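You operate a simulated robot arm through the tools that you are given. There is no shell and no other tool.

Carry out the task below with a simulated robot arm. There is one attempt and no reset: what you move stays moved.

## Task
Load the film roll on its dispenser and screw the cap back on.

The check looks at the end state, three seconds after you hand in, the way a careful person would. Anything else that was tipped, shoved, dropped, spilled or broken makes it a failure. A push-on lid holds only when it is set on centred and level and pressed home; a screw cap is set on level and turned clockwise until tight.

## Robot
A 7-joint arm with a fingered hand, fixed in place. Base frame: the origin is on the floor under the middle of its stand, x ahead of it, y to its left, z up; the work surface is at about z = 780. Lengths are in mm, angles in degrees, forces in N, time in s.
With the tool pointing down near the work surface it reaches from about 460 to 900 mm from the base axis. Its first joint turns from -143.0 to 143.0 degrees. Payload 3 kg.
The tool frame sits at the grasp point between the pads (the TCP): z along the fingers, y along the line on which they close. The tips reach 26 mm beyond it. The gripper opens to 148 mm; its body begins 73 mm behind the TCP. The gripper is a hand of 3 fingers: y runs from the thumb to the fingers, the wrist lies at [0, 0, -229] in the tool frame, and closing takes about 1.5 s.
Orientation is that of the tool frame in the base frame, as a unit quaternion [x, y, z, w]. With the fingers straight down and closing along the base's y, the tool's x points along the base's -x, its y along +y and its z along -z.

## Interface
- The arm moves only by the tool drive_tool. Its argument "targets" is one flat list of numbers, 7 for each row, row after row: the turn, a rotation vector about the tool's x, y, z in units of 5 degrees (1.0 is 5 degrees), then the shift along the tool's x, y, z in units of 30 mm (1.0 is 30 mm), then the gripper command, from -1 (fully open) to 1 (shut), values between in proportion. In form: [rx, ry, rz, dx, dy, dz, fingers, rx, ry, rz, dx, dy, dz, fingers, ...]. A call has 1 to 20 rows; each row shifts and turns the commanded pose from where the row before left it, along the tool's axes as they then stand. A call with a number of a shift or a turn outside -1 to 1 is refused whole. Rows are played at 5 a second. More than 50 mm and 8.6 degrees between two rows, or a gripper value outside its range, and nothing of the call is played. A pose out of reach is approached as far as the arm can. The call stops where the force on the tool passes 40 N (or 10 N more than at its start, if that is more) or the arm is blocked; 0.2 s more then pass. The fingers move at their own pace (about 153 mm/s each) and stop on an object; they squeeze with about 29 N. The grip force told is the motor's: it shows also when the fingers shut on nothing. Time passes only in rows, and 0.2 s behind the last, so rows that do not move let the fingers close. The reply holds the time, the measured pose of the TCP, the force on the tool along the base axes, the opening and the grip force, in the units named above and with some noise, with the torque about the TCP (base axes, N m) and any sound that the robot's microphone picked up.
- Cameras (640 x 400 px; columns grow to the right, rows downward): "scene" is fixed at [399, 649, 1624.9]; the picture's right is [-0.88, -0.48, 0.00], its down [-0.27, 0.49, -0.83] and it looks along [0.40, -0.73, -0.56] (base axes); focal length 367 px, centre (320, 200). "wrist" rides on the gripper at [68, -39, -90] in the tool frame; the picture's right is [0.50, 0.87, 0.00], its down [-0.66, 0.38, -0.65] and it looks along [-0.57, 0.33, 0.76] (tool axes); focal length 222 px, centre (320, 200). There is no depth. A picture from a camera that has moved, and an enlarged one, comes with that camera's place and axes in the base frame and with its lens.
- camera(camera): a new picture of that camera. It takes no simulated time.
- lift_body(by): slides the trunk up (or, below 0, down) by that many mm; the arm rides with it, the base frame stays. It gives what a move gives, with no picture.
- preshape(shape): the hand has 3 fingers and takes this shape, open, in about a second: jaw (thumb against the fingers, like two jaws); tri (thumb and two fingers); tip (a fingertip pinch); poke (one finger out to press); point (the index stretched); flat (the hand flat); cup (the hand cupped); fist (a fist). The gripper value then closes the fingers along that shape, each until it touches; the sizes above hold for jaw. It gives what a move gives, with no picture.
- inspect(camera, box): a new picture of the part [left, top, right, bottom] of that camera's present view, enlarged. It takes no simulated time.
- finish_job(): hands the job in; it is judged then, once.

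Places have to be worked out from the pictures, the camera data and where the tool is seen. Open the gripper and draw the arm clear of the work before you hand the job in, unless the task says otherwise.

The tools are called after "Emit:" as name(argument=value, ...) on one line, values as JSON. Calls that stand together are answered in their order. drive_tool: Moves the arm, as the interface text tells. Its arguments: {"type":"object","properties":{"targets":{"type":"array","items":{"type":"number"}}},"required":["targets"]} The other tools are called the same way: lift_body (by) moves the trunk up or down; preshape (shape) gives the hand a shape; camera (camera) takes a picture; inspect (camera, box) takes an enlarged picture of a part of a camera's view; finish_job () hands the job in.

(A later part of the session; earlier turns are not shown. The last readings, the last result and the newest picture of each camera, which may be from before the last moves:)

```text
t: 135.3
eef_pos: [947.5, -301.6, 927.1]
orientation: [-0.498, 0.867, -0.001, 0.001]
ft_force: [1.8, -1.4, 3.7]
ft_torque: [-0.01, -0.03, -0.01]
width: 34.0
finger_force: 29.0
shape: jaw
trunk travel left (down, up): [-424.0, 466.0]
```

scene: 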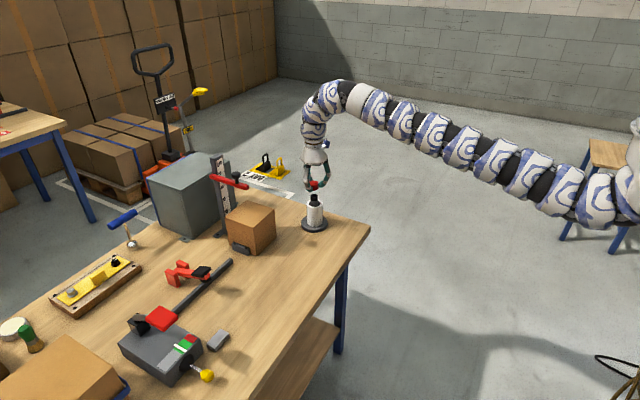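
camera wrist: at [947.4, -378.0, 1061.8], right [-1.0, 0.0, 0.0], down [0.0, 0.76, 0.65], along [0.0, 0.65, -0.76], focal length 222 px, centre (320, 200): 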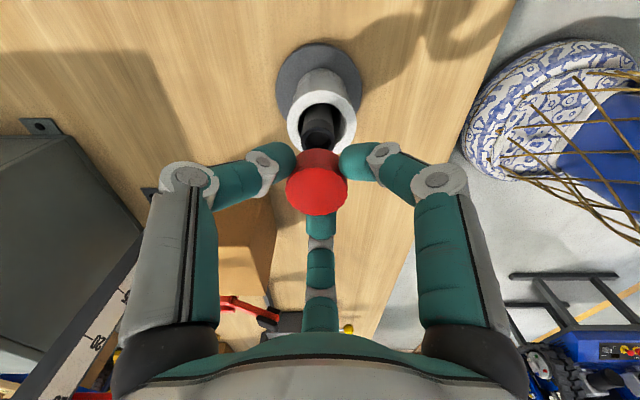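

Contact at TCP z≈927 (about 4 N): the cap is on the thread start. I turn clockwise (positive about tool z) 95° with a slight downward follow.

Emit:
drive_tool(targets=[0, 0, 0.6, 0, 0, 0.01, 1, 0, 0, 1, 0, 0, 0.001, 1, 0, 0, 1, 0, 0, 0.001, 1, 0, 0, 1, 0, 0, 0.001, 1, 0, 0, 1, 0, 0, 0.001, 1, 0, 0, 1, 0, 0, 0.001, 1, 0, 0, 1, 0, 0, 0.001, 1, 0, 0, 1, 0, 0, 0.001, 1, 0, 0, 1, 0, 0, 0.001, 1, 0, 0, 1, 0, 0, 0.001, 1, 0, 0, 1, 0, 0, 0.001, 1, 0, 0, 1, 0, 0, 0.001, 1, 0, 0, 1, 0, 0, 0.001, 1, 0, 0, 1, 0, 0, 0.001, 1, 0, 0, 1, 0, 0, 0.001, 1, 0, 0, 1, 0, 0, 0.001, 1, 0, 0, 1, 0, 0, 0.001, 1, 0, 0, 1, 0, 0, 0.001, 1, 0, 0, 1, 0, 0, 0.001, 1])

Emit:
inspect(camera="scene", box=[285, 160, 345, 235])

Emit:
inspect(camera="wrist", box=[240, 60, 400, 220])

```text
t: 139.3
eef_pos: [947.7, -299.3, 926.7]
orientation: [0.287, 0.958, 0.0, 0.0]
ft_force: [5.4, 6.4, 2.6]
ft_torque: [0.14, -0.14, 0.04]
width: 33.2
finger_force: 29.6
shape: jaw
trunk travel left (down, up): [-424.0, 466.0]
```

```text
5.33 times, centred on (315, 198) of scene
camera zoom: at [399.0, 649.0, 1624.9], right [-0.88, -0.48, 0.0], down [-0.27, 0.49, -0.83], along [0.4, -0.73, -0.56], focal length 1958 px, centre (347, 213)
```

zoom: 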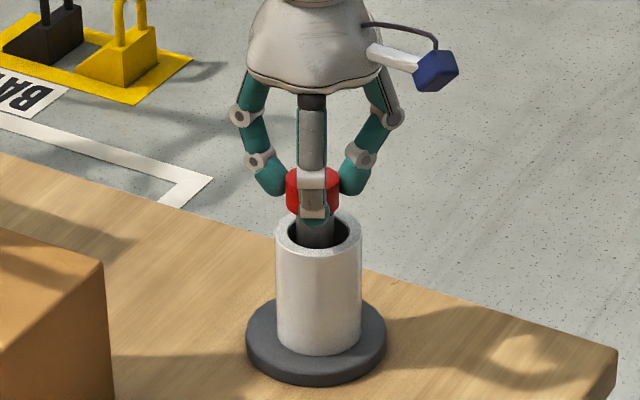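

```text
2.50 times, centred on (320, 140) of wrist
camera zoom: at [869.8, -296.1, 1016.1], right [0.06, 1.0, 0.0], down [0.76, -0.04, 0.65], along [0.65, -0.04, -0.76], focal length 555 px, centre (320, 350)
```

zoom: 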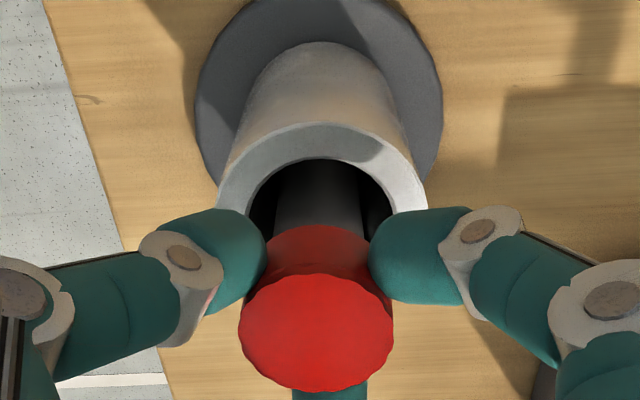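

The cap follows the turn with little vertical force. I ease the side load by about 1 mm and continue clockwise by 95°.

Emit:
drive_tool(targets=[0, 0, 1, -0.008, 0.035, 0.005, 1, 0, 0, 1, 0, 0, 0.001, 1, 0, 0, 1, 0, 0, 0.001, 1, 0, 0, 1, 0, 0, 0.001, 1, 0, 0, 1, 0, 0, 0.001, 1, 0, 0, 1, 0, 0, 0.001, 1, 0, 0, 1, 0, 0, 0.001, 1, 0, 0, 1, 0, 0, 0.001, 1, 0, 0, 1, 0, 0, 0.001, 1, 0, 0, 1, 0, 0, 0.001, 1, 0, 0, 1, 0, 0, 0.001, 1, 0, 0, 1, 0, 0, 0.001, 1, 0, 0, 1, 0, 0, 0.001, 1, 0, 0, 1, 0, 0, 0.001, 1, 0, 0, 1, 0, 0, 0.001, 1, 0, 0, 1, 0, 0, 0.001, 1, 0, 0, 1, 0, 0, 0.001, 1, 0, 0, 1, 0, 0, 0.001, 1, 0, 0, 1, 0, 0, 0.001, 1])

Emit:
inspect(camera="scene", box=[285, 160, 345, 235])

Emit:
inspect(camera="wrist", box=[240, 60, 400, 220])

```text
t: 143.3
eef_pos: [949.4, -298.8, 925.5]
orientation: [0.9, 0.437, 0.0, 0.0]
ft_force: [10.3, 2.1, 4.7]
ft_torque: [0.02, -0.24, 0.06]
width: 33.0
finger_force: 29.0
shape: jaw
trunk travel left (down, up): [-424.0, 466.0]
```

```text
5.33 times, centred on (315, 198) of scene
camera zoom: at [399.0, 649.0, 1624.9], right [-0.88, -0.48, 0.0], down [-0.27, 0.49, -0.83], along [0.4, -0.73, -0.56], focal length 1958 px, centre (347, 213)
```

zoom: 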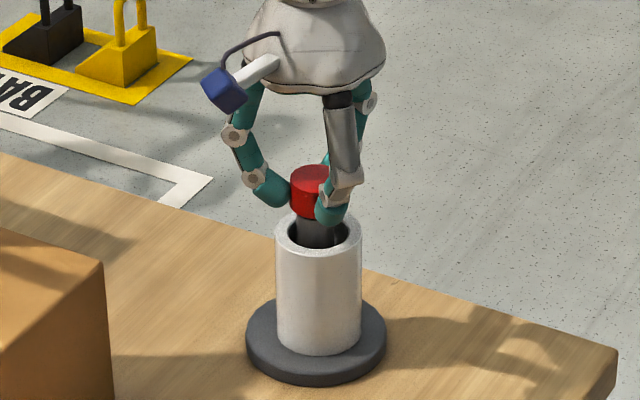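

```text
2.50 times, centred on (320, 140) of wrist
camera zoom: at [959.5, -223.7, 1015.3], right [0.99, -0.14, 0.0], down [-0.11, -0.75, 0.65], along [-0.09, -0.65, -0.76], focal length 555 px, centre (320, 350)
```

zoom: 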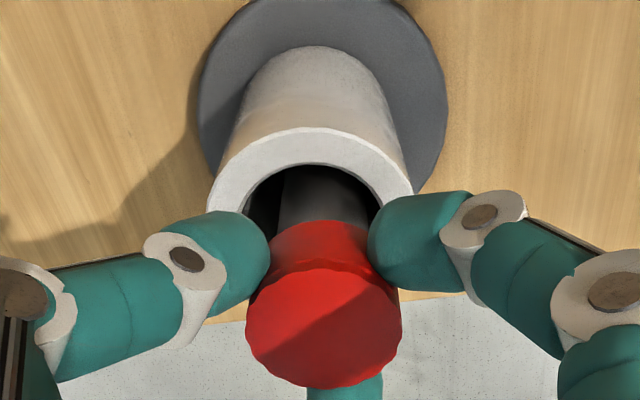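

A sideways force of 10 N built up; I shift the tool about 1.3 mm toward +x and continue clockwise another 65°.

Emit:
drive_tool(targets=[0, 0, 0, 0.035, 0.028, 0, 1, 0, 0, 1, 0, 0, 0.001, 1, 0, 0, 1, 0, 0, 0.001, 1, 0, 0, 1, 0, 0, 0.001, 1, 0, 0, 1, 0, 0, 0.001, 1, 0, 0, 1, 0, 0, 0.001, 1, 0, 0, 1, 0, 0, 0.001, 1, 0, 0, 1, 0, 0, 0.001, 1, 0, 0, 1, 0, 0, 0.001, 1, 0, 0, 1, 0, 0, 0.001, 1, 0, 0, 1, 0, 0, 0.001, 1, 0, 0, 1, 0, 0, 0.001, 1, 0, 0, 1, 0, 0, 0.001, 1, 0, 0, 1, 0, 0, 0.001, 1])

Emit:
inspect(camera="scene", box=[285, 160, 345, 235])

Emit:
inspect(camera="wrist", box=[240, 60, 400, 220])

```text
t: 146.3
eef_pos: [950.4, -300.2, 925.5]
orientation: [0.993, -0.115, 0.001, -0.001]
ft_force: [1.8, -4.2, -0.6]
ft_torque: [-0.1, -0.07, 0.04]
width: 32.6
finger_force: 28.8
shape: jaw
trunk travel left (down, up): [-424.0, 466.0]
```

```text
5.33 times, centred on (315, 198) of scene
camera zoom: at [399.0, 649.0, 1624.9], right [-0.88, -0.48, 0.0], down [-0.27, 0.49, -0.83], along [0.4, -0.73, -0.56], focal length 1958 px, centre (347, 213)
```

zoom: 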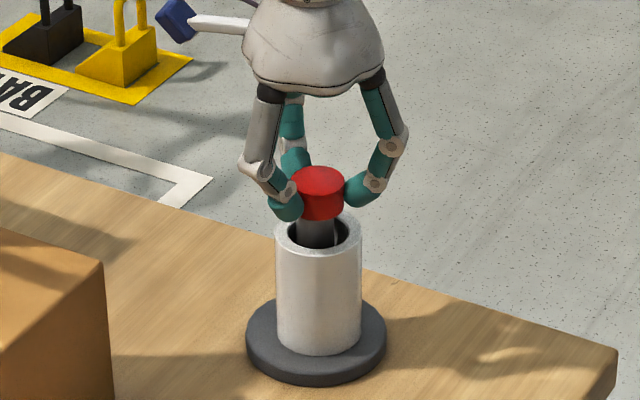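

```text
2.50 times, centred on (320, 140) of wrist
camera zoom: at [1023.9, -278.4, 1015.6], right [0.29, -0.96, 0.0], down [-0.73, -0.22, 0.65], along [-0.63, -0.19, -0.76], focal length 555 px, centre (320, 350)
```

zoom: 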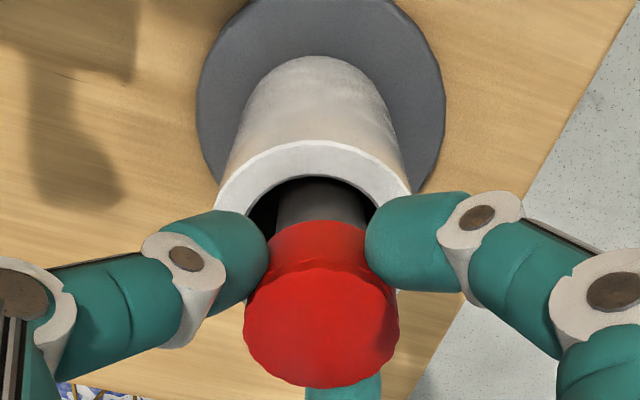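

Emit:
inspect(camera="scene", box=[300, 180, 335, 215])

```text
11.43 times, centred on (318, 198) of scene
camera zoom: at [399.0, 649.0, 1624.9], right [-0.88, -0.48, 0.0], down [-0.27, 0.49, -0.83], along [0.4, -0.73, -0.56], focal length 4195 px, centre (349, 229)
```

zoom: 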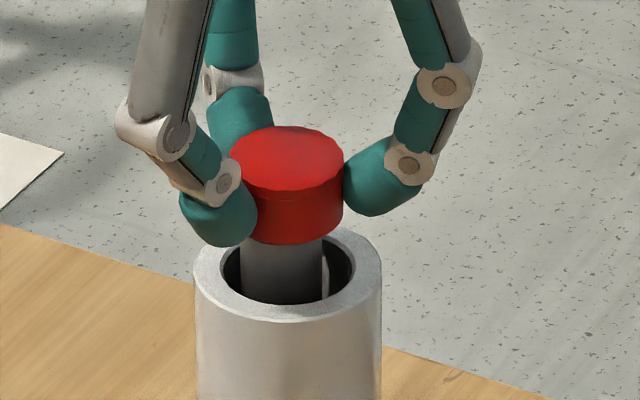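

The cap is engaged and level after about 253° clockwise. I release, turn the open hand back counter-clockwise, and re-grip for the next stroke.

Emit:
drive_tool(targets=[0, 0, 0, 0, 0, 0, 0.5, 0, 0, 0, 0, 0, 0, 0.4, 0, 0, 0, 0, 0, 0, 0.2, 0, 0, 0, 0, 0, 0, 0, 0, 0, 0, 0, 0, 0, -0.3, 0, 0, 0, 0, 0, 0, -0.3])

Emit:
inspect(camera="scene", box=[300, 180, 335, 215])

Emit:
inspect(camera="wrist", box=[240, 60, 400, 220])

```text
t: 147.7
eef_pos: [950.4, -299.6, 926.6]
orientation: [0.993, -0.116, 0.001, 0.0]
ft_force: [0.3, 0.3, 0.2]
ft_torque: [-0.03, 0.03, -0.02]
width: 95.8
finger_force: 0.0
shape: jaw
trunk travel left (down, up): [-424.0, 466.0]
```

```text
11.43 times, centred on (318, 198) of scene
camera zoom: at [399.0, 649.0, 1624.9], right [-0.88, -0.48, 0.0], down [-0.27, 0.49, -0.83], along [0.4, -0.73, -0.56], focal length 4195 px, centre (349, 229)
```

zoom: 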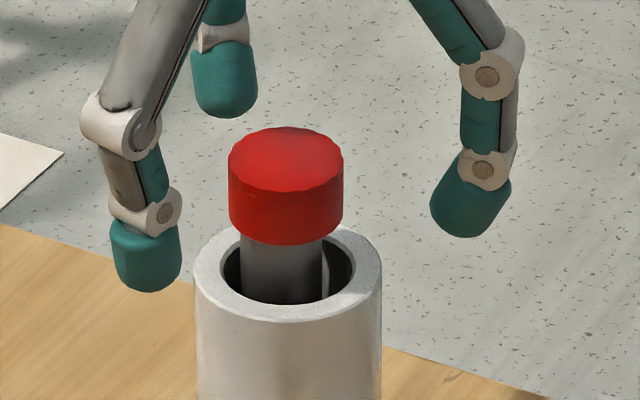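

```text
2.50 times, centred on (320, 140) of wrist
camera zoom: at [1023.6, -278.0, 1015.6], right [0.29, -0.96, 0.0], down [-0.72, -0.22, 0.65], along [-0.63, -0.19, -0.76], focal length 555 px, centre (320, 350)
```

zoom: 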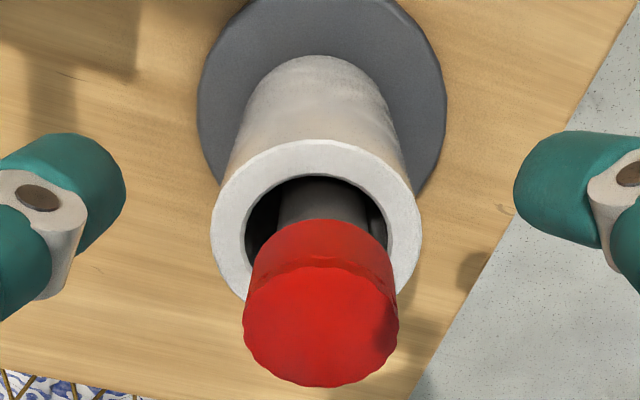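

The cap stays on, level, raised roughly 2 mm from its tight position. I turn the open hand back counter-clockwise by about 250°.

Emit:
drive_tool(targets=[0, 0, -1, 0, 0, 0, -0.4, 0, 0, -1, 0, 0, 0, -0.4, 0, 0, -1, 0, 0, 0, -0.4, 0, 0, -1, 0, 0, 0, -0.4, 0, 0, -1, 0, 0, 0, -0.4, 0, 0, -1, 0, 0, 0, -0.4, 0, 0, -1, 0, 0, 0, -0.4, 0, 0, -1, 0, 0, 0, -0.4, 0, 0, -1, 0, 0, 0, -0.4, 0, 0, -1, 0, 0, 0, -0.4, 0, 0, -1, 0, 0, 0, -0.4, 0, 0, -1, 0, 0, 0, -0.4, 0, 0, -1, 0, 0, 0, -0.4, 0, 0, -1, 0, 0, 0, -0.4, 0, 0, -1, 0, 0, 0, -0.4, 0, 0, -1, 0, 0, 0, -0.4, 0, 0, -1, 0, 0, 0, -0.4, 0, 0, -1, 0, 0, 0, -0.4, 0, 0, -1, 0, 0, 0, -0.4, 0, 0, -1, 0, 0, 0, -0.4])

Emit:
drive_tool(targets=[0, 0, -1, 0, 0, 0, -0.4, 0, 0, -1, 0, 0, 0, -0.4, 0, 0, -1, 0, 0, 0, -0.4, 0, 0, -1, 0, 0, 0, -0.4, 0, 0, -1, 0, 0, 0, -0.4, 0, 0, -1, 0, 0, 0, -0.4, 0, 0, -1, 0, 0, 0, -0.4, 0, 0, -1, 0, 0, 0, -0.4, 0, 0, -1, 0, 0, 0, -0.4, 0, 0, -1, 0, 0, 0, -0.4, 0, 0, -1, 0, 0, 0, -0.4, 0, 0, -1, 0, 0, 0, -0.4, 0, 0, -1, 0, 0, 0, -0.4, 0, 0, -1, 0, 0, 0, -0.4, 0, 0, -1, 0, 0, 0, -0.4, 0, 0, -1, 0, 0, 0, -0.4, 0, 0, -1, 0, 0, 0, -0.4, 0, 0, -1, 0, 0, 0, -0.4, 0, 0, -1, 0, 0, 0, -0.4, 0, 0, -1, 0, 0, 0, -0.4])

Emit:
drive_tool(targets=[0, 0, -1, 0, 0, 0, -0.4, 0, 0, -1, 0, 0, 0, -0.4, 0, 0, -1, 0, 0, 0, -0.4, 0, 0, -1, 0, 0, 0, -0.4, 0, 0, -1, 0, 0, 0, -0.4, 0, 0, -1, 0, 0, 0, -0.4, 0, 0, -1, 0, 0, 0, -0.4, 0, 0, -1, 0, 0, 0, -0.4, 0, 0, -1, 0, 0, 0, -0.4, 0, 0, -1, 0, 0, 0, -0.4, 0, 0, -1, 0, 0, 0, -0.4, 0, 0, 0, 0, 0, 0, -0.4])

Emit:
inspect(camera="wrist", box=[220, 60, 420, 220])

Emit:
inspect(camera="scene", box=[300, 180, 335, 215])

```text
t: 151.9
eef_pos: [950.8, -298.6, 925.9]
orientation: [0.727, 0.687, 0.0, 0.0]
ft_force: [0.5, 0.1, 0.4]
ft_torque: [-0.04, -0.02, 0.01]
width: 103.3
finger_force: 0.0
shape: jaw
trunk travel left (down, up): [-424.0, 466.0]
```

```text
t: 156.1
eef_pos: [949.8, -299.6, 926.5]
orientation: [-0.06, 0.998, 0.0, 0.0]
ft_force: [0.0, 0.5, 0.0]
ft_torque: [-0.02, -0.02, -0.03]
width: 103.1
finger_force: 0.2
shape: jaw
trunk travel left (down, up): [-424.0, 466.0]
```

```text
t: 158.7
eef_pos: [950.6, -299.6, 926.5]
orientation: [-0.514, 0.858, 0.0, 0.0]
ft_force: [-0.1, 1.4, 0.0]
ft_torque: [-0.01, 0.04, -0.03]
width: 103.2
finger_force: 0.1
shape: jaw
trunk travel left (down, up): [-424.0, 466.0]
```

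```text
2.50 times, centred on (320, 140) of wrist
camera zoom: at [951.8, -378.5, 1015.9], right [-1.0, -0.03, 0.0], down [-0.02, 0.76, 0.65], along [-0.02, 0.65, -0.76], focal length 555 px, centre (320, 350)
```

zoom: 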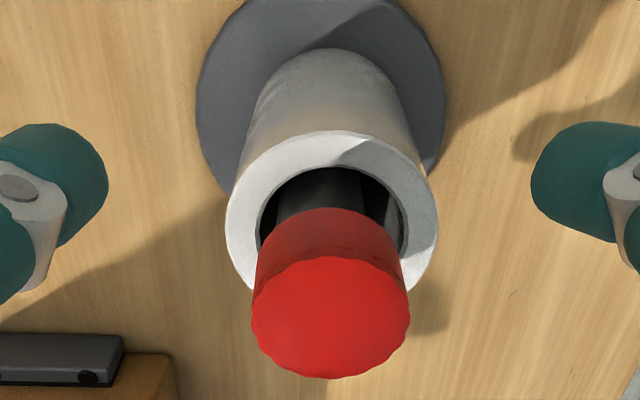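

```text
11.43 times, centred on (318, 198) of scene
camera zoom: at [399.0, 649.0, 1624.9], right [-0.88, -0.48, 0.0], down [-0.27, 0.49, -0.83], along [0.4, -0.73, -0.56], focal length 4195 px, centre (349, 229)
```

zoom: 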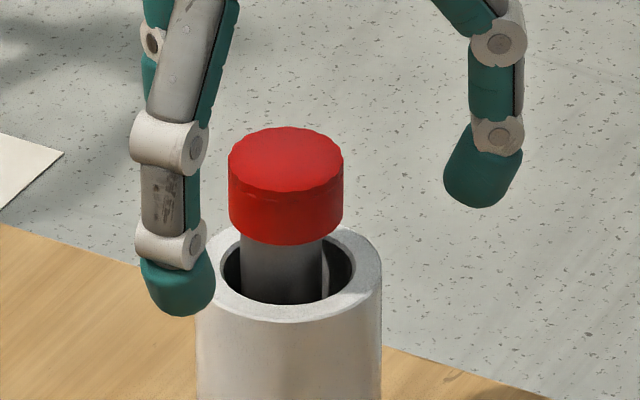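

I re-centre by about 1 mm, come down 3 mm so the tips meet the middle of the cap, and grip again.

Emit:
drive_tool(targets=[0, 0, 0, 0.033, 0.02, 0.1, -0.2, 0, 0, 0, 0, 0, 0, 0.2, 0, 0, 0, 0, 0, 0, 0.45, 0, 0, 0, 0, 0, 0, 0.55, 0, 0, 0, 0, 0, 0, 0.8, 0, 0, 0, 0, 0, 0, 1, 0, 0, 0, 0, 0, 0, 1, 0, 0, 0, 0, 0, 0, 1])

Emit:
inspect(camera="wrist", box=[220, 60, 420, 220])

Emit:
inspect(camera="scene", box=[300, 180, 335, 215])

```text
t: 160.5
eef_pos: [948.4, -300.3, 923.1]
orientation: [-0.513, 0.858, -0.001, -0.001]
ft_force: [0.4, -0.6, -3.0]
ft_torque: [-0.07, 0.02, 0.0]
width: 29.2
finger_force: 28.9
shape: jaw
trunk travel left (down, up): [-424.0, 466.0]
```

```text
2.50 times, centred on (320, 140) of wrist
camera zoom: at [950.3, -379.4, 1012.6], right [-1.0, -0.03, 0.0], down [-0.02, 0.76, 0.65], along [-0.02, 0.65, -0.76], focal length 555 px, centre (320, 350)
```

zoom: 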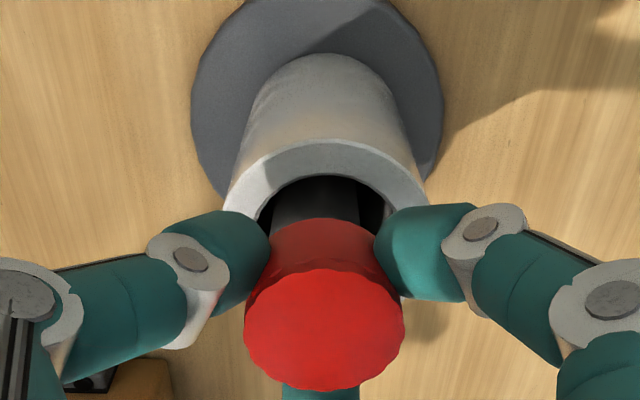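

```text
11.43 times, centred on (318, 198) of scene
camera zoom: at [399.0, 649.0, 1624.9], right [-0.88, -0.48, 0.0], down [-0.27, 0.49, -0.83], along [0.4, -0.73, -0.56], focal length 4195 px, centre (349, 229)
```

zoom: 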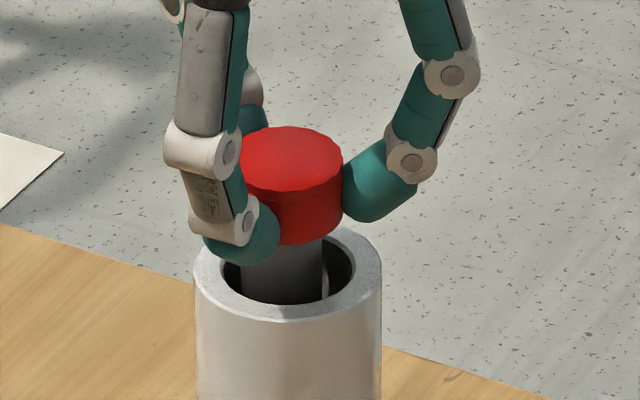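

Good grip. I turn clockwise another 95°, following the thread slightly down.

Emit:
drive_tool(targets=[0, 0, 1, 0, 0, 0.02, 1, 0, 0, 1, 0, 0, 0.001, 1, 0, 0, 1, 0, 0, 0.001, 1, 0, 0, 1, 0, 0, 0.001, 1, 0, 0, 1, 0, 0, 0.001, 1, 0, 0, 1, 0, 0, 0.001, 1, 0, 0, 1, 0, 0, 0.001, 1, 0, 0, 1, 0, 0, 0.001, 1, 0, 0, 1, 0, 0, 0.001, 1, 0, 0, 1, 0, 0, 0.001, 1, 0, 0, 1, 0, 0, 0.001, 1, 0, 0, 1, 0, 0, 0.001, 1, 0, 0, 1, 0, 0, 0.001, 1, 0, 0, 1, 0, 0, 0.001, 1, 0, 0, 1, 0, 0, 0.001, 1, 0, 0, 1, 0, 0, 0.001, 1, 0, 0, 1, 0, 0, 0.001, 1, 0, 0, 1, 0, 0, 0.001, 1, 0, 0, 1, 0, 0, 0.001, 1])

Emit:
inspect(camera="scene", box=[300, 180, 335, 215])

```text
t: 164.5
eef_pos: [949.9, -299.5, 922.8]
orientation: [0.288, 0.958, 0.0, -0.001]
ft_force: [3.5, 2.4, -3.3]
ft_torque: [0.02, -0.08, 0.03]
width: 29.0
finger_force: 28.5
shape: jaw
trunk travel left (down, up): [-424.0, 466.0]
```

```text
11.43 times, centred on (318, 198) of scene
camera zoom: at [399.0, 649.0, 1624.9], right [-0.88, -0.48, 0.0], down [-0.27, 0.49, -0.83], along [0.4, -0.73, -0.56], focal length 4195 px, centre (349, 229)
```

zoom: 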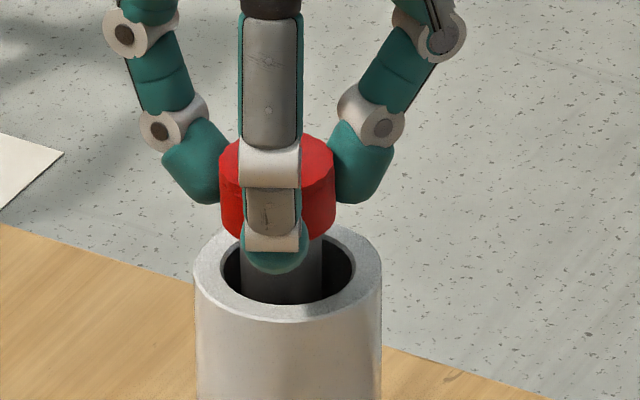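

The thread is drawing the cap down (pull of 3 N). I follow down about 1 mm and keep turning clockwise by 95°.

Emit:
drive_tool(targets=[0, 0, 1, 0, 0.015, 0.03, 1, 0, 0, 1, 0, 0, 0.001, 1, 0, 0, 1, 0, 0, 0.001, 1, 0, 0, 1, 0, 0, 0.001, 1, 0, 0, 1, 0, 0, 0.001, 1, 0, 0, 1, 0, 0, 0.001, 1, 0, 0, 1, 0, 0, 0.001, 1, 0, 0, 1, 0, 0, 0.001, 1, 0, 0, 1, 0, 0, 0.001, 1, 0, 0, 1, 0, 0, 0.001, 1, 0, 0, 1, 0, 0, 0.001, 1, 0, 0, 1, 0, 0, 0.001, 1, 0, 0, 1, 0, 0, 0.001, 1, 0, 0, 1, 0, 0, 0.001, 1, 0, 0, 1, 0, 0, 0.001, 1, 0, 0, 1, 0, 0, 0.001, 1, 0, 0, 1, 0, 0, 0.001, 1, 0, 0, 1, 0, 0, 0.001, 1, 0, 0, 1, 0, 0, 0.001, 1])

Emit:
inspect(camera="scene", box=[300, 180, 335, 215])

```text
t: 168.5
eef_pos: [949.3, -300.3, 920.6]
orientation: [0.9, 0.435, 0.0, 0.0]
ft_force: [8.9, -0.4, 1.3]
ft_torque: [0.02, -0.23, 0.04]
width: 28.5
finger_force: 29.1
shape: jaw
trunk travel left (down, up): [-424.0, 466.0]
```

```text
11.43 times, centred on (318, 198) of scene
camera zoom: at [399.0, 649.0, 1624.9], right [-0.88, -0.48, 0.0], down [-0.27, 0.49, -0.83], along [0.4, -0.73, -0.56], focal length 4195 px, centre (349, 229)
```

zoom: 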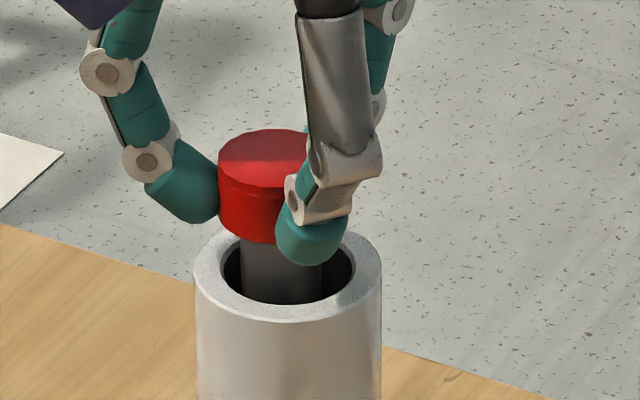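

I ease the side load again and continue clockwise by 65°.

Emit:
drive_tool(targets=[0, 0, 0, 0.0165, 0.021, 0, 1, 0, 0, 1, 0, 0, 0.001, 1, 0, 0, 1, 0, 0, 0.001, 1, 0, 0, 1, 0, 0, 0.001, 1, 0, 0, 1, 0, 0, 0.001, 1, 0, 0, 1, 0, 0, 0.001, 1, 0, 0, 1, 0, 0, 0.001, 1, 0, 0, 1, 0, 0, 0.001, 1, 0, 0, 1, 0, 0, 0.001, 1, 0, 0, 1, 0, 0, 0.001, 1, 0, 0, 1, 0, 0, 0.001, 1, 0, 0, 1, 0, 0, 0.001, 1, 0, 0, 1, 0, 0, 0.001, 1, 0, 0, 1, 0, 0, 0.001, 1, 0, 0, 0, 0, 0, 0, 1])

Emit:
inspect(camera="scene", box=[300, 180, 335, 215])

Emit:
inspect(camera="wrist", box=[220, 60, 420, 220])

```text
t: 171.7
eef_pos: [949.4, -300.3, 921.2]
orientation: [0.993, -0.116, -0.001, 0.0]
ft_force: [2.9, -3.3, -0.3]
ft_torque: [-0.06, -0.1, 0.01]
width: 28.9
finger_force: 28.9
shape: jaw
trunk travel left (down, up): [-424.0, 466.0]
```

```text
11.43 times, centred on (318, 198) of scene
camera zoom: at [399.0, 649.0, 1624.9], right [-0.88, -0.48, 0.0], down [-0.27, 0.49, -0.83], along [0.4, -0.73, -0.56], focal length 4195 px, centre (349, 229)
```

zoom: 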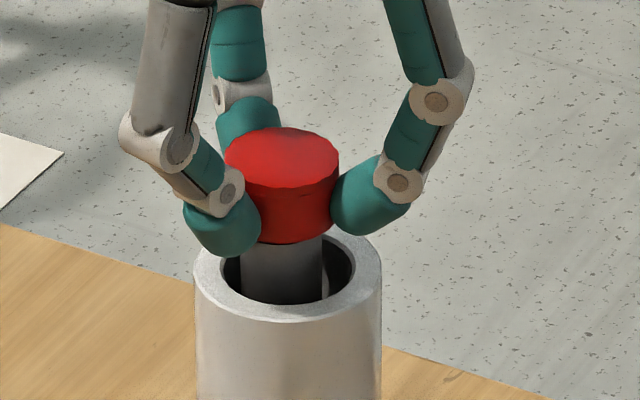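

```text
2.50 times, centred on (320, 140) of wrist
camera zoom: at [1024.1, -278.5, 1011.0], right [0.29, -0.96, 0.0], down [-0.73, -0.22, 0.65], along [-0.63, -0.19, -0.76], focal length 555 px, centre (320, 350)
```

zoom: 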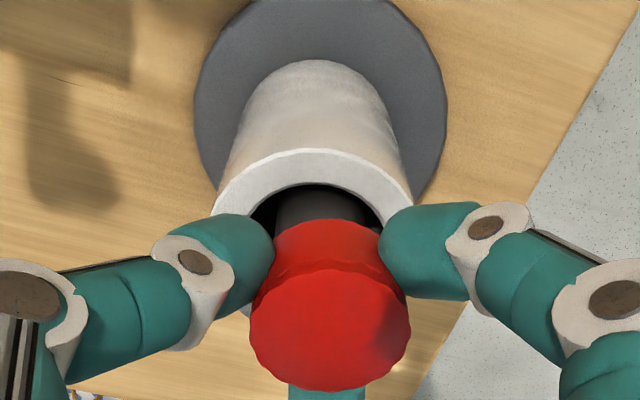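

I release once more to see how the cap sits on its own.

Emit:
drive_tool(targets=[0, 0, 0, 0, 0, 0, 0.5, 0, 0, 0, 0, 0, 0, 0.4, 0, 0, 0, 0, 0, 0, 0.2, 0, 0, 0, 0, 0, 0, 0, 0, 0, 0, 0, 0, 0, -0.3, 0, 0, 0, 0, 0, 0, -0.3])

Emit:
inspect(camera="scene", box=[300, 180, 335, 215])

Emit:
inspect(camera="wrist", box=[240, 60, 400, 220])

```text
t: 173.1
eef_pos: [951.5, -299.6, 922.1]
orientation: [0.993, -0.115, 0.0, 0.0]
ft_force: [0.2, -0.2, -0.1]
ft_torque: [0.04, 0.0, -0.02]
width: 95.7
finger_force: 0.0
shape: jaw
trunk travel left (down, up): [-424.0, 466.0]
```

```text
11.43 times, centred on (318, 198) of scene
camera zoom: at [399.0, 649.0, 1624.9], right [-0.88, -0.48, 0.0], down [-0.27, 0.49, -0.83], along [0.4, -0.73, -0.56], focal length 4195 px, centre (349, 229)
```

zoom: 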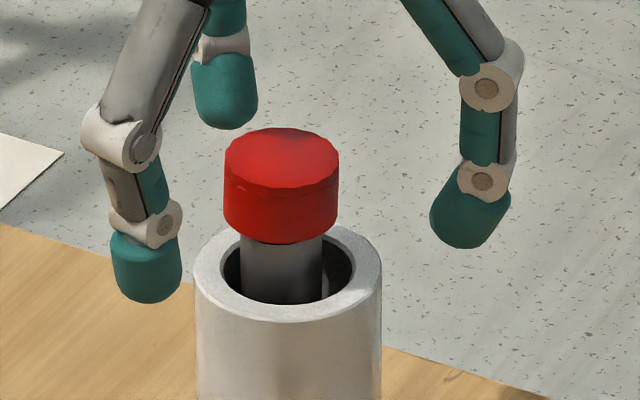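

```text
2.50 times, centred on (320, 140) of wrist
camera zoom: at [1023.7, -278.1, 1011.2], right [0.29, -0.96, 0.0], down [-0.72, -0.22, 0.65], along [-0.63, -0.19, -0.76], focal length 555 px, centre (320, 350)
```

zoom: 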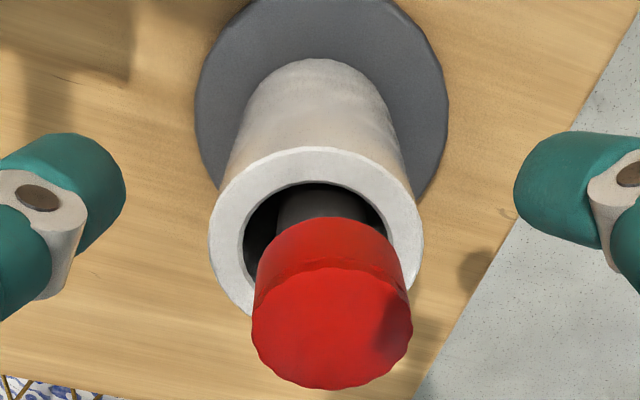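

Emit:
inspect(camera="scene", box=[280, 160, 350, 220])

```text
6.67 times, centred on (315, 190) of scene
camera zoom: at [399.0, 649.0, 1624.9], right [-0.88, -0.48, 0.0], down [-0.27, 0.49, -0.83], along [0.4, -0.73, -0.56], focal length 2447 px, centre (353, 267)
```

zoom: 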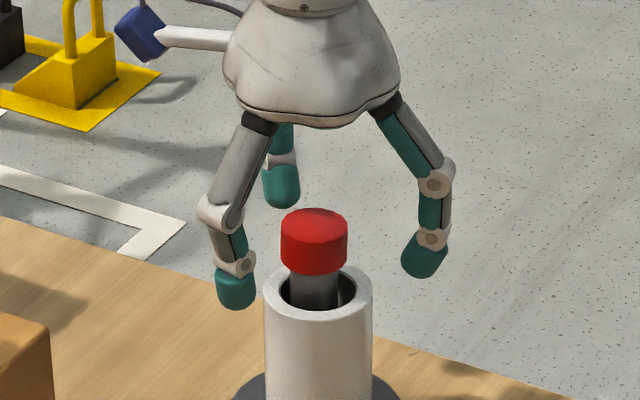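

The cap is centred now and has come down a bit, but is still about 1–2 mm above its original height. I turn the open hand back for another tightening stroke.

Emit:
drive_tool(targets=[0, 0, -1, 0, 0, 0, -0.4, 0, 0, -1, 0, 0, 0, -0.4, 0, 0, -1, 0, 0, 0, -0.4, 0, 0, -1, 0, 0, 0, -0.4, 0, 0, -1, 0, 0, 0, -0.4, 0, 0, -1, 0, 0, 0, -0.4, 0, 0, -1, 0, 0, 0, -0.4, 0, 0, -1, 0, 0, 0, -0.4, 0, 0, -1, 0, 0, 0, -0.4, 0, 0, -1, 0, 0, 0, -0.4, 0, 0, -1, 0, 0, 0, -0.4, 0, 0, -1, 0, 0, 0, -0.4, 0, 0, -1, 0, 0, 0, -0.4, 0, 0, -1, 0, 0, 0, -0.4, 0, 0, -1, 0, 0, 0, -0.4, 0, 0, -1, 0, 0, 0, -0.4, 0, 0, -1, 0, 0, 0, -0.4, 0, 0, -1, 0, 0, 0, -0.4, 0, 0, -1, 0, 0, 0, -0.4, 0, 0, -1, 0, 0, 0, -0.4])

Emit:
drive_tool(targets=[0, 0, -1, 0, 0, 0, -0.4, 0, 0, -1, 0, 0, 0, -0.4, 0, 0, -1, 0, 0, 0, -0.4, 0, 0, -1, 0, 0, 0, -0.4, 0, 0, -1, 0, 0, 0, -0.4, 0, 0, -1, 0, 0, 0, -0.4, 0, 0, -1, 0, 0, 0, -0.4, 0, 0, -1, 0, 0, 0, -0.4, 0, 0, -1, 0, 0, 0, -0.4, 0, 0, -1, 0, 0, 0, -0.4, 0, 0, -1, 0, 0, 0, -0.4, 0, 0, -1, 0, 0, 0, -0.4, 0, 0, -1, 0, 0, 0, -0.4, 0, 0, -1, 0, 0, 0, -0.4, 0, 0, -1, 0, 0, 0, -0.4, 0, 0, -1, 0, 0, 0, -0.4, 0, 0, -1, 0, 0, 0, -0.4, 0, 0, -1, 0, 0, 0, -0.4, 0, 0, -1, 0, 0, 0, -0.4, 0, 0, -1, 0, 0, 0, -0.4])

Emit:
drive_tool(targets=[0, 0, -1, 0, 0, 0, -0.4, 0, 0, -1, 0, 0, 0, -0.4, 0, 0, -1, 0, 0, 0, -0.4, 0, 0, -1, 0, 0, 0, -0.4, 0, 0, -1, 0, 0, 0, -0.4, 0, 0, -1, 0, 0, 0, -0.4, 0, 0, -1, 0, 0, 0, -0.4, 0, 0, -1, 0, 0, 0, -0.4, 0, 0, -1, 0, 0, 0, -0.4, 0, 0, -1, 0, 0, 0, -0.4, 0, 0, -1, 0, 0, 0, -0.4, 0, 0, 0, 0, 0, 0, -0.4])

Emit:
inspect(camera="wrist", box=[220, 60, 420, 220])

Emit:
inspect(camera="scene", box=[300, 180, 335, 215])

```text
t: 177.3
eef_pos: [950.2, -298.1, 921.8]
orientation: [0.726, 0.688, 0.0, 0.0]
ft_force: [-0.1, 0.3, 0.2]
ft_torque: [0.0, 0.02, 0.0]
width: 103.1
finger_force: 0.0
shape: jaw
trunk travel left (down, up): [-424.0, 466.0]
```

```text
t: 181.5
eef_pos: [949.9, -299.3, 922.7]
orientation: [-0.06, 0.998, -0.001, 0.0]
ft_force: [-0.7, -0.4, 0.1]
ft_torque: [-0.01, -0.02, -0.02]
width: 103.4
finger_force: 0.1
shape: jaw
trunk travel left (down, up): [-424.0, 466.0]
```

```text
t: 184.1
eef_pos: [950.3, -299.0, 921.0]
orientation: [-0.514, 0.858, 0.0, 0.0]
ft_force: [-0.3, 0.1, 0.3]
ft_torque: [-0.02, -0.02, 0.01]
width: 103.2
finger_force: 0.2
shape: jaw
trunk travel left (down, up): [-424.0, 466.0]
```

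```text
2.50 times, centred on (320, 140) of wrist
camera zoom: at [951.6, -378.2, 1011.8], right [-1.0, -0.03, 0.0], down [-0.02, 0.76, 0.65], along [-0.02, 0.65, -0.76], focal length 555 px, centre (320, 350)
```

zoom: 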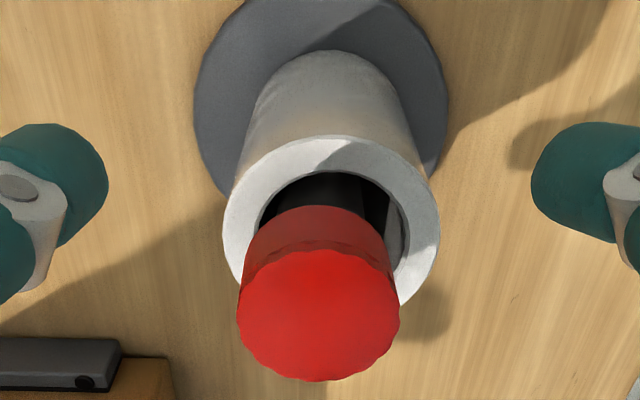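

```text
11.43 times, centred on (318, 198) of scene
camera zoom: at [399.0, 649.0, 1624.9], right [-0.88, -0.48, 0.0], down [-0.27, 0.49, -0.83], along [0.4, -0.73, -0.56], focal length 4195 px, centre (349, 229)
```

zoom: 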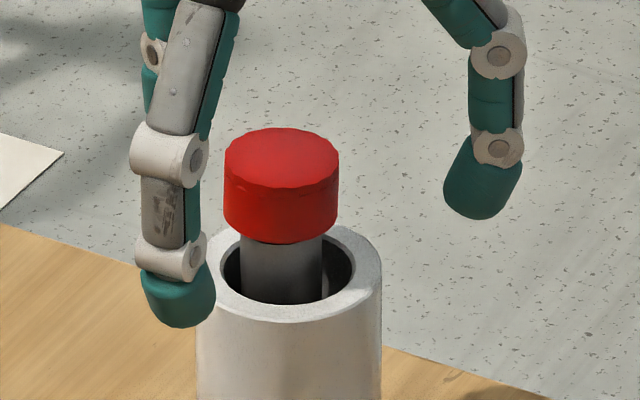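

Cap centred and lower. I centre the tool, lower 1.5 mm and grip for the next clockwise stroke.

Emit:
drive_tool(targets=[0, 0, 0, 0.036, -0.004, 0.05, -0.2, 0, 0, 0, 0, 0, 0, 0.2, 0, 0, 0, 0, 0, 0, 0.45, 0, 0, 0, 0, 0, 0, 0.55, 0, 0, 0, 0, 0, 0, 0.8, 0, 0, 0, 0, 0, 0, 1, 0, 0, 0, 0, 0, 0, 1, 0, 0, 0, 0, 0, 0, 1])

Emit:
drive_tool(targets=[0, 0, 1, 0, 0, 0.01, 1, 0, 0, 1, 0, 0, 0.001, 1, 0, 0, 1, 0, 0, 0.001, 1, 0, 0, 1, 0, 0, 0.001, 1, 0, 0, 1, 0, 0, 0.001, 1, 0, 0, 1, 0, 0, 0.001, 1, 0, 0, 1, 0, 0, 0.001, 1, 0, 0, 1, 0, 0, 0.001, 1, 0, 0, 1, 0, 0, 0.001, 1, 0, 0, 1, 0, 0, 0.001, 1, 0, 0, 1, 0, 0, 0.001, 1, 0, 0, 1, 0, 0, 0.001, 1, 0, 0, 1, 0, 0, 0.001, 1, 0, 0, 1, 0, 0, 0.001, 1, 0, 0, 1, 0, 0, 0.001, 1, 0, 0, 1, 0, 0, 0.001, 1, 0, 0, 1, 0, 0, 0.001, 1, 0, 0, 1, 0, 0, 0.001, 1, 0, 0, 1, 0, 0, 0.001, 1])

Emit:
inspect(camera="scene", box=[300, 180, 335, 215])

```text
t: 185.9
eef_pos: [950.2, -300.3, 920.1]
orientation: [-0.512, 0.859, 0.0, 0.0]
ft_force: [0.4, -0.4, -2.0]
ft_torque: [-0.01, -0.07, -0.03]
width: 30.5
finger_force: 28.8
shape: jaw
trunk travel left (down, up): [-424.0, 466.0]
```

```text
t: 189.9
eef_pos: [950.5, -302.2, 919.4]
orientation: [0.287, 0.958, 0.0, 0.0]
ft_force: [15.3, -8.1, 0.1]
ft_torque: [-0.16, -0.2, 0.47]
width: 29.6
finger_force: 28.9
shape: jaw
trunk travel left (down, up): [-424.0, 466.0]
```

```text
11.43 times, centred on (318, 198) of scene
camera zoom: at [399.0, 649.0, 1624.9], right [-0.88, -0.48, 0.0], down [-0.27, 0.49, -0.83], along [0.4, -0.73, -0.56], focal length 4195 px, centre (349, 229)
```

zoom: 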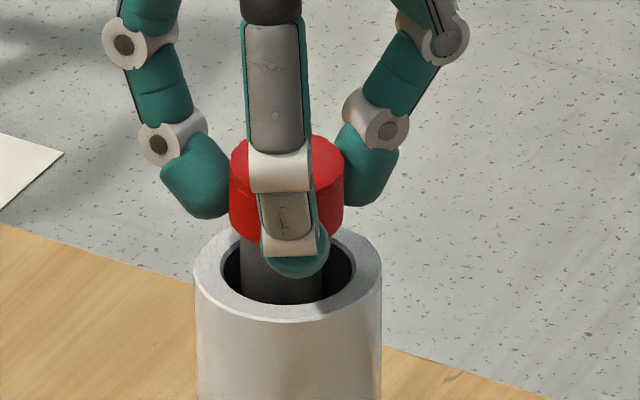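

Torque about the vertical has jumped to 0.47 N·m, so the cap is getting tight. I turn 15° more to confirm it no longer yields.

Emit:
drive_tool(targets=[0, 0, 0.6, 0, 0, 0, 1, 0, 0, 0.6, 0, 0, 0, 1, 0, 0, 0.6, 0, 0, 0, 1, 0, 0, 0.6, 0, 0, 0, 1, 0, 0, 0.6, 0, 0, 0, 1])

Emit:
inspect(camera="wrist", box=[220, 60, 420, 220])

Emit:
inspect(camera="scene", box=[270, 170, 360, 240])

```text
t: 191.1
eef_pos: [950.9, -303.9, 918.7]
orientation: [0.41, 0.912, 0.0, 0.0]
ft_force: [16.6, -17.1, -0.4]
ft_torque: [-0.35, -0.19, 0.68]
width: 29.2
finger_force: 29.3
shape: jaw
trunk travel left (down, up): [-424.0, 466.0]
```

```text
2.50 times, centred on (320, 140) of wrist
camera zoom: at [875.7, -279.2, 1008.3], right [0.32, 0.95, 0.0], down [0.72, -0.24, 0.65], along [0.62, -0.21, -0.76], focal length 555 px, centre (320, 350)
```

zoom: 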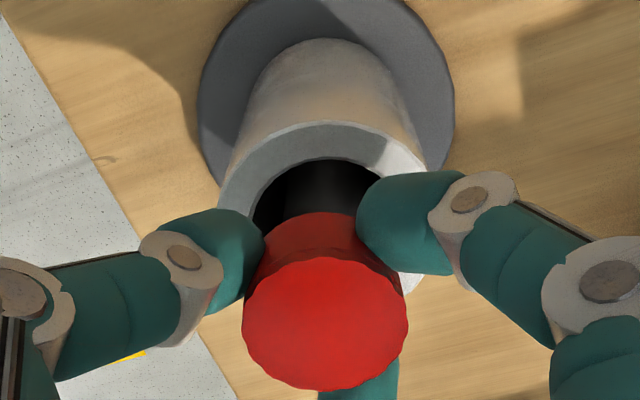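

```text
5.71 times, centred on (315, 205) of scene
camera zoom: at [399.0, 649.0, 1624.9], right [-0.88, -0.48, 0.0], down [-0.27, 0.49, -0.83], along [0.4, -0.73, -0.56], focal length 2097 px, centre (349, 171)
```

zoom: 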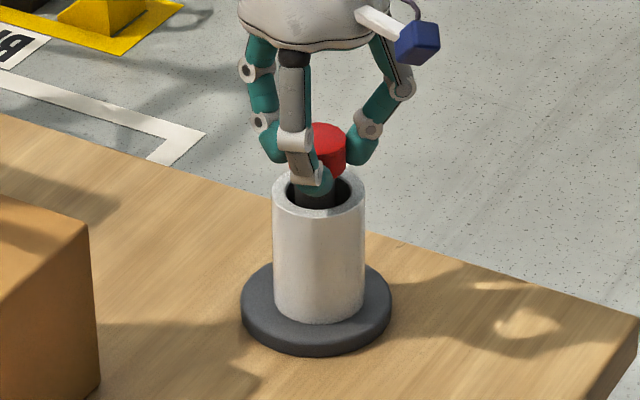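

Torque has risen to 0.68 N·m with the cap no longer turning: it is tight. I open the fingers straight away (without turning back) and check the cap's seat.

Emit:
drive_tool(targets=[0, 0, 0, 0, 0, 0, 0.5, 0, 0, 0, 0, 0, 0, 0.4, 0, 0, 0, 0, 0, 0, 0.2, 0, 0, 0, 0, 0, 0, 0, 0, 0, 0, 0, 0, 0, -0.4, 0, 0, 0, 0, 0, 0, -0.4])

Emit:
inspect(camera="scene", box=[280, 160, 350, 220])

Emit:
inspect(camera="scene", box=[300, 180, 335, 215])

Emit:
inspect(camera="wrist", box=[220, 60, 420, 220])

```text
t: 192.5
eef_pos: [949.0, -301.7, 918.0]
orientation: [0.409, 0.913, 0.0, 0.0]
ft_force: [-0.3, 0.3, 0.0]
ft_torque: [-0.02, -0.01, -0.01]
width: 103.0
finger_force: 0.0
shape: jaw
trunk travel left (down, up): [-424.0, 466.0]
```

```text
6.67 times, centred on (315, 190) of scene
camera zoom: at [399.0, 649.0, 1624.9], right [-0.88, -0.48, 0.0], down [-0.27, 0.49, -0.83], along [0.4, -0.73, -0.56], focal length 2447 px, centre (353, 267)
```

zoom: 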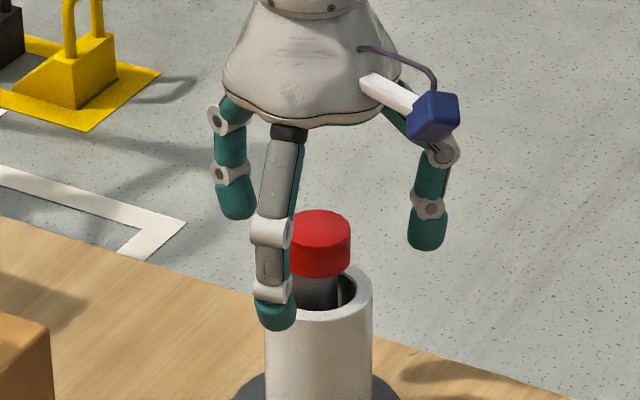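

```text
11.43 times, centred on (318, 198) of scene
camera zoom: at [399.0, 649.0, 1624.9], right [-0.88, -0.48, 0.0], down [-0.27, 0.49, -0.83], along [0.4, -0.73, -0.56], focal length 4195 px, centre (349, 229)
```

zoom: 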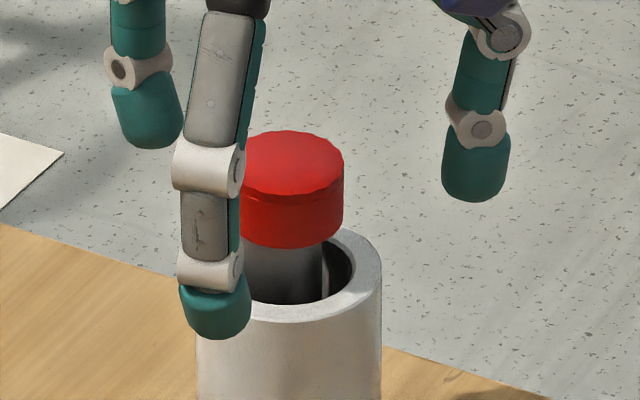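

```text
2.50 times, centred on (320, 140) of wrist
camera zoom: at [875.0, -277.2, 1009.5], right [0.31, 0.95, 0.0], down [0.72, -0.24, 0.65], along [0.62, -0.2, -0.76], focal length 555 px, centre (320, 350)
```

zoom: 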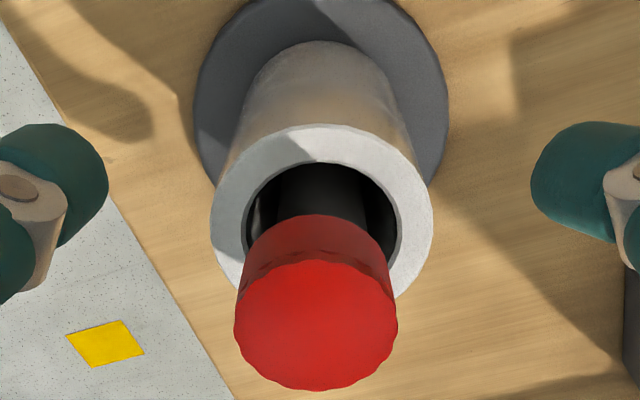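

The cap's height now matches its original tight position and it looks level. As a check I re-grip here and turn clockwise a little: if it is tight, the torque should rise at once.

Emit:
drive_tool(targets=[0, 0, 0, 0, 0, 0, 0, 0, 0, 0, 0, 0, 0, 0.4, 0, 0, 0, 0, 0, 0, 0.55, 0, 0, 0, 0, 0, 0, 0.8, 0, 0, 0, 0, 0, 0, 1, 0, 0, 0, 0, 0, 0, 1, 0, 0, 0, 0, 0, 0, 1])

Emit:
drive_tool(targets=[0, 0, 0.7, 0, 0, 0, 1, 0, 0, 0.7, 0, 0, 0, 1, 0, 0, 0.7, 0, 0, 0, 1, 0, 0, 0.7, 0, 0, 0, 1])

Emit:
drive_tool(targets=[0, 0, 0.7, 0, 0, 0, 1, 0, 0, 0.7, 0, 0, 0, 1, 0, 0, 0.7, 0, 0, 0, 1, 0, 0, 0.7, 0, 0, 0, 1])

Emit:
inspect(camera="wrist", box=[220, 60, 420, 220])

```text
t: 194.1
eef_pos: [950.6, -301.7, 918.5]
orientation: [0.409, 0.913, 0.001, -0.001]
ft_force: [0.9, -3.1, -1.3]
ft_torque: [-0.13, 0.02, 0.23]
width: 32.4
finger_force: 28.6
shape: jaw
trunk travel left (down, up): [-424.0, 466.0]
```

```text
t: 195.1
eef_pos: [950.4, -303.2, 919.5]
orientation: [0.518, 0.855, 0.0, 0.0]
ft_force: [7.1, -15.7, -1.5]
ft_torque: [-0.33, -0.06, 0.66]
width: 31.7
finger_force: 28.6
shape: jaw
trunk travel left (down, up): [-424.0, 466.0]
```

```text
t: 196.1
eef_pos: [950.8, -303.0, 919.1]
orientation: [0.619, 0.786, 0.0, 0.001]
ft_force: [1.5, -20.0, -3.6]
ft_torque: [-0.39, 0.06, 0.82]
width: 31.7
finger_force: 29.1
shape: jaw
trunk travel left (down, up): [-424.0, 466.0]
```

```text
2.50 times, centred on (320, 140) of wrist
camera zoom: at [895.3, -247.9, 1009.2], right [0.72, 0.69, 0.0], down [0.52, -0.55, 0.65], along [0.45, -0.47, -0.76], focal length 555 px, centre (320, 350)
```

zoom: 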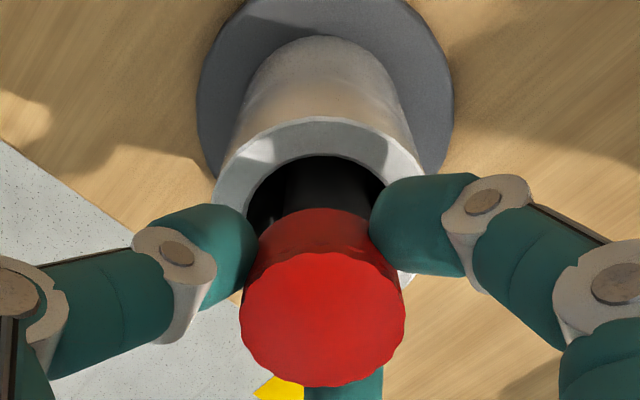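

The torque rises at once to 0.8 N·m: the cap is tight. I open the fingers and look at the result.

Emit:
drive_tool(targets=[0, 0, 0, 0, 0, 0, 0.5, 0, 0, 0, 0, 0, 0, 0.4, 0, 0, 0, 0, 0, 0, 0.2, 0, 0, 0, 0, 0, 0, 0, 0, 0, 0, 0, 0, 0, -0.5, 0, 0, 0, 0, 0, 0, -0.6])

Emit:
inspect(camera="scene", box=[300, 180, 335, 215])

Emit:
inspect(camera="wrist", box=[220, 60, 420, 220])

```text
t: 197.5
eef_pos: [949.7, -300.6, 920.1]
orientation: [0.617, 0.787, 0.0, -0.001]
ft_force: [0.3, -0.3, 0.5]
ft_torque: [-0.02, 0.0, -0.03]
width: 118.3
finger_force: 0.0
shape: jaw
trunk travel left (down, up): [-424.0, 466.0]
```

```text
11.43 times, centred on (318, 198) of scene
camera zoom: at [399.0, 649.0, 1624.9], right [-0.88, -0.48, 0.0], down [-0.27, 0.49, -0.83], along [0.4, -0.73, -0.56], focal length 4195 px, centre (349, 229)
```

zoom: 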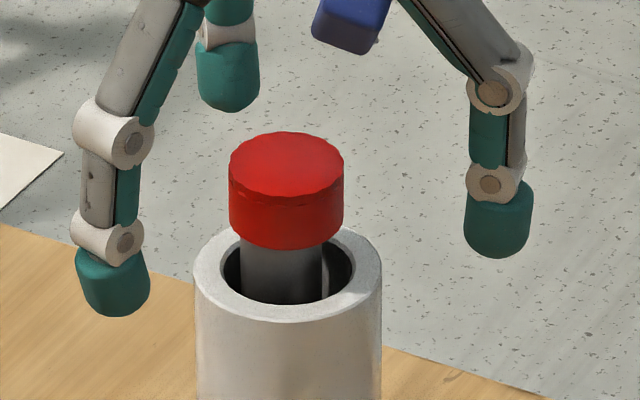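

```text
2.50 times, centred on (320, 140) of wrist
camera zoom: at [895.1, -245.1, 1010.0], right [0.72, 0.69, 0.0], down [0.52, -0.55, 0.65], along [0.45, -0.47, -0.76], focal length 555 px, centre (320, 350)
```

zoom: 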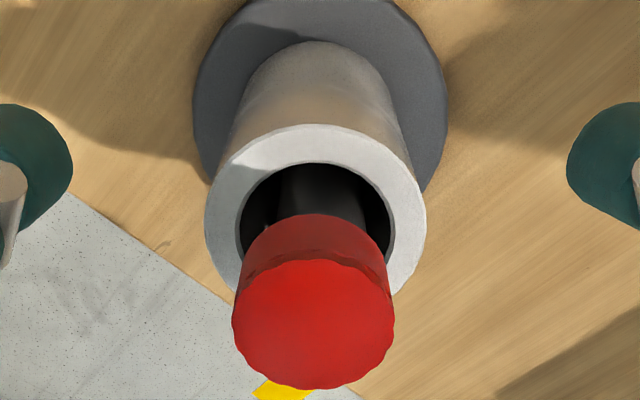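

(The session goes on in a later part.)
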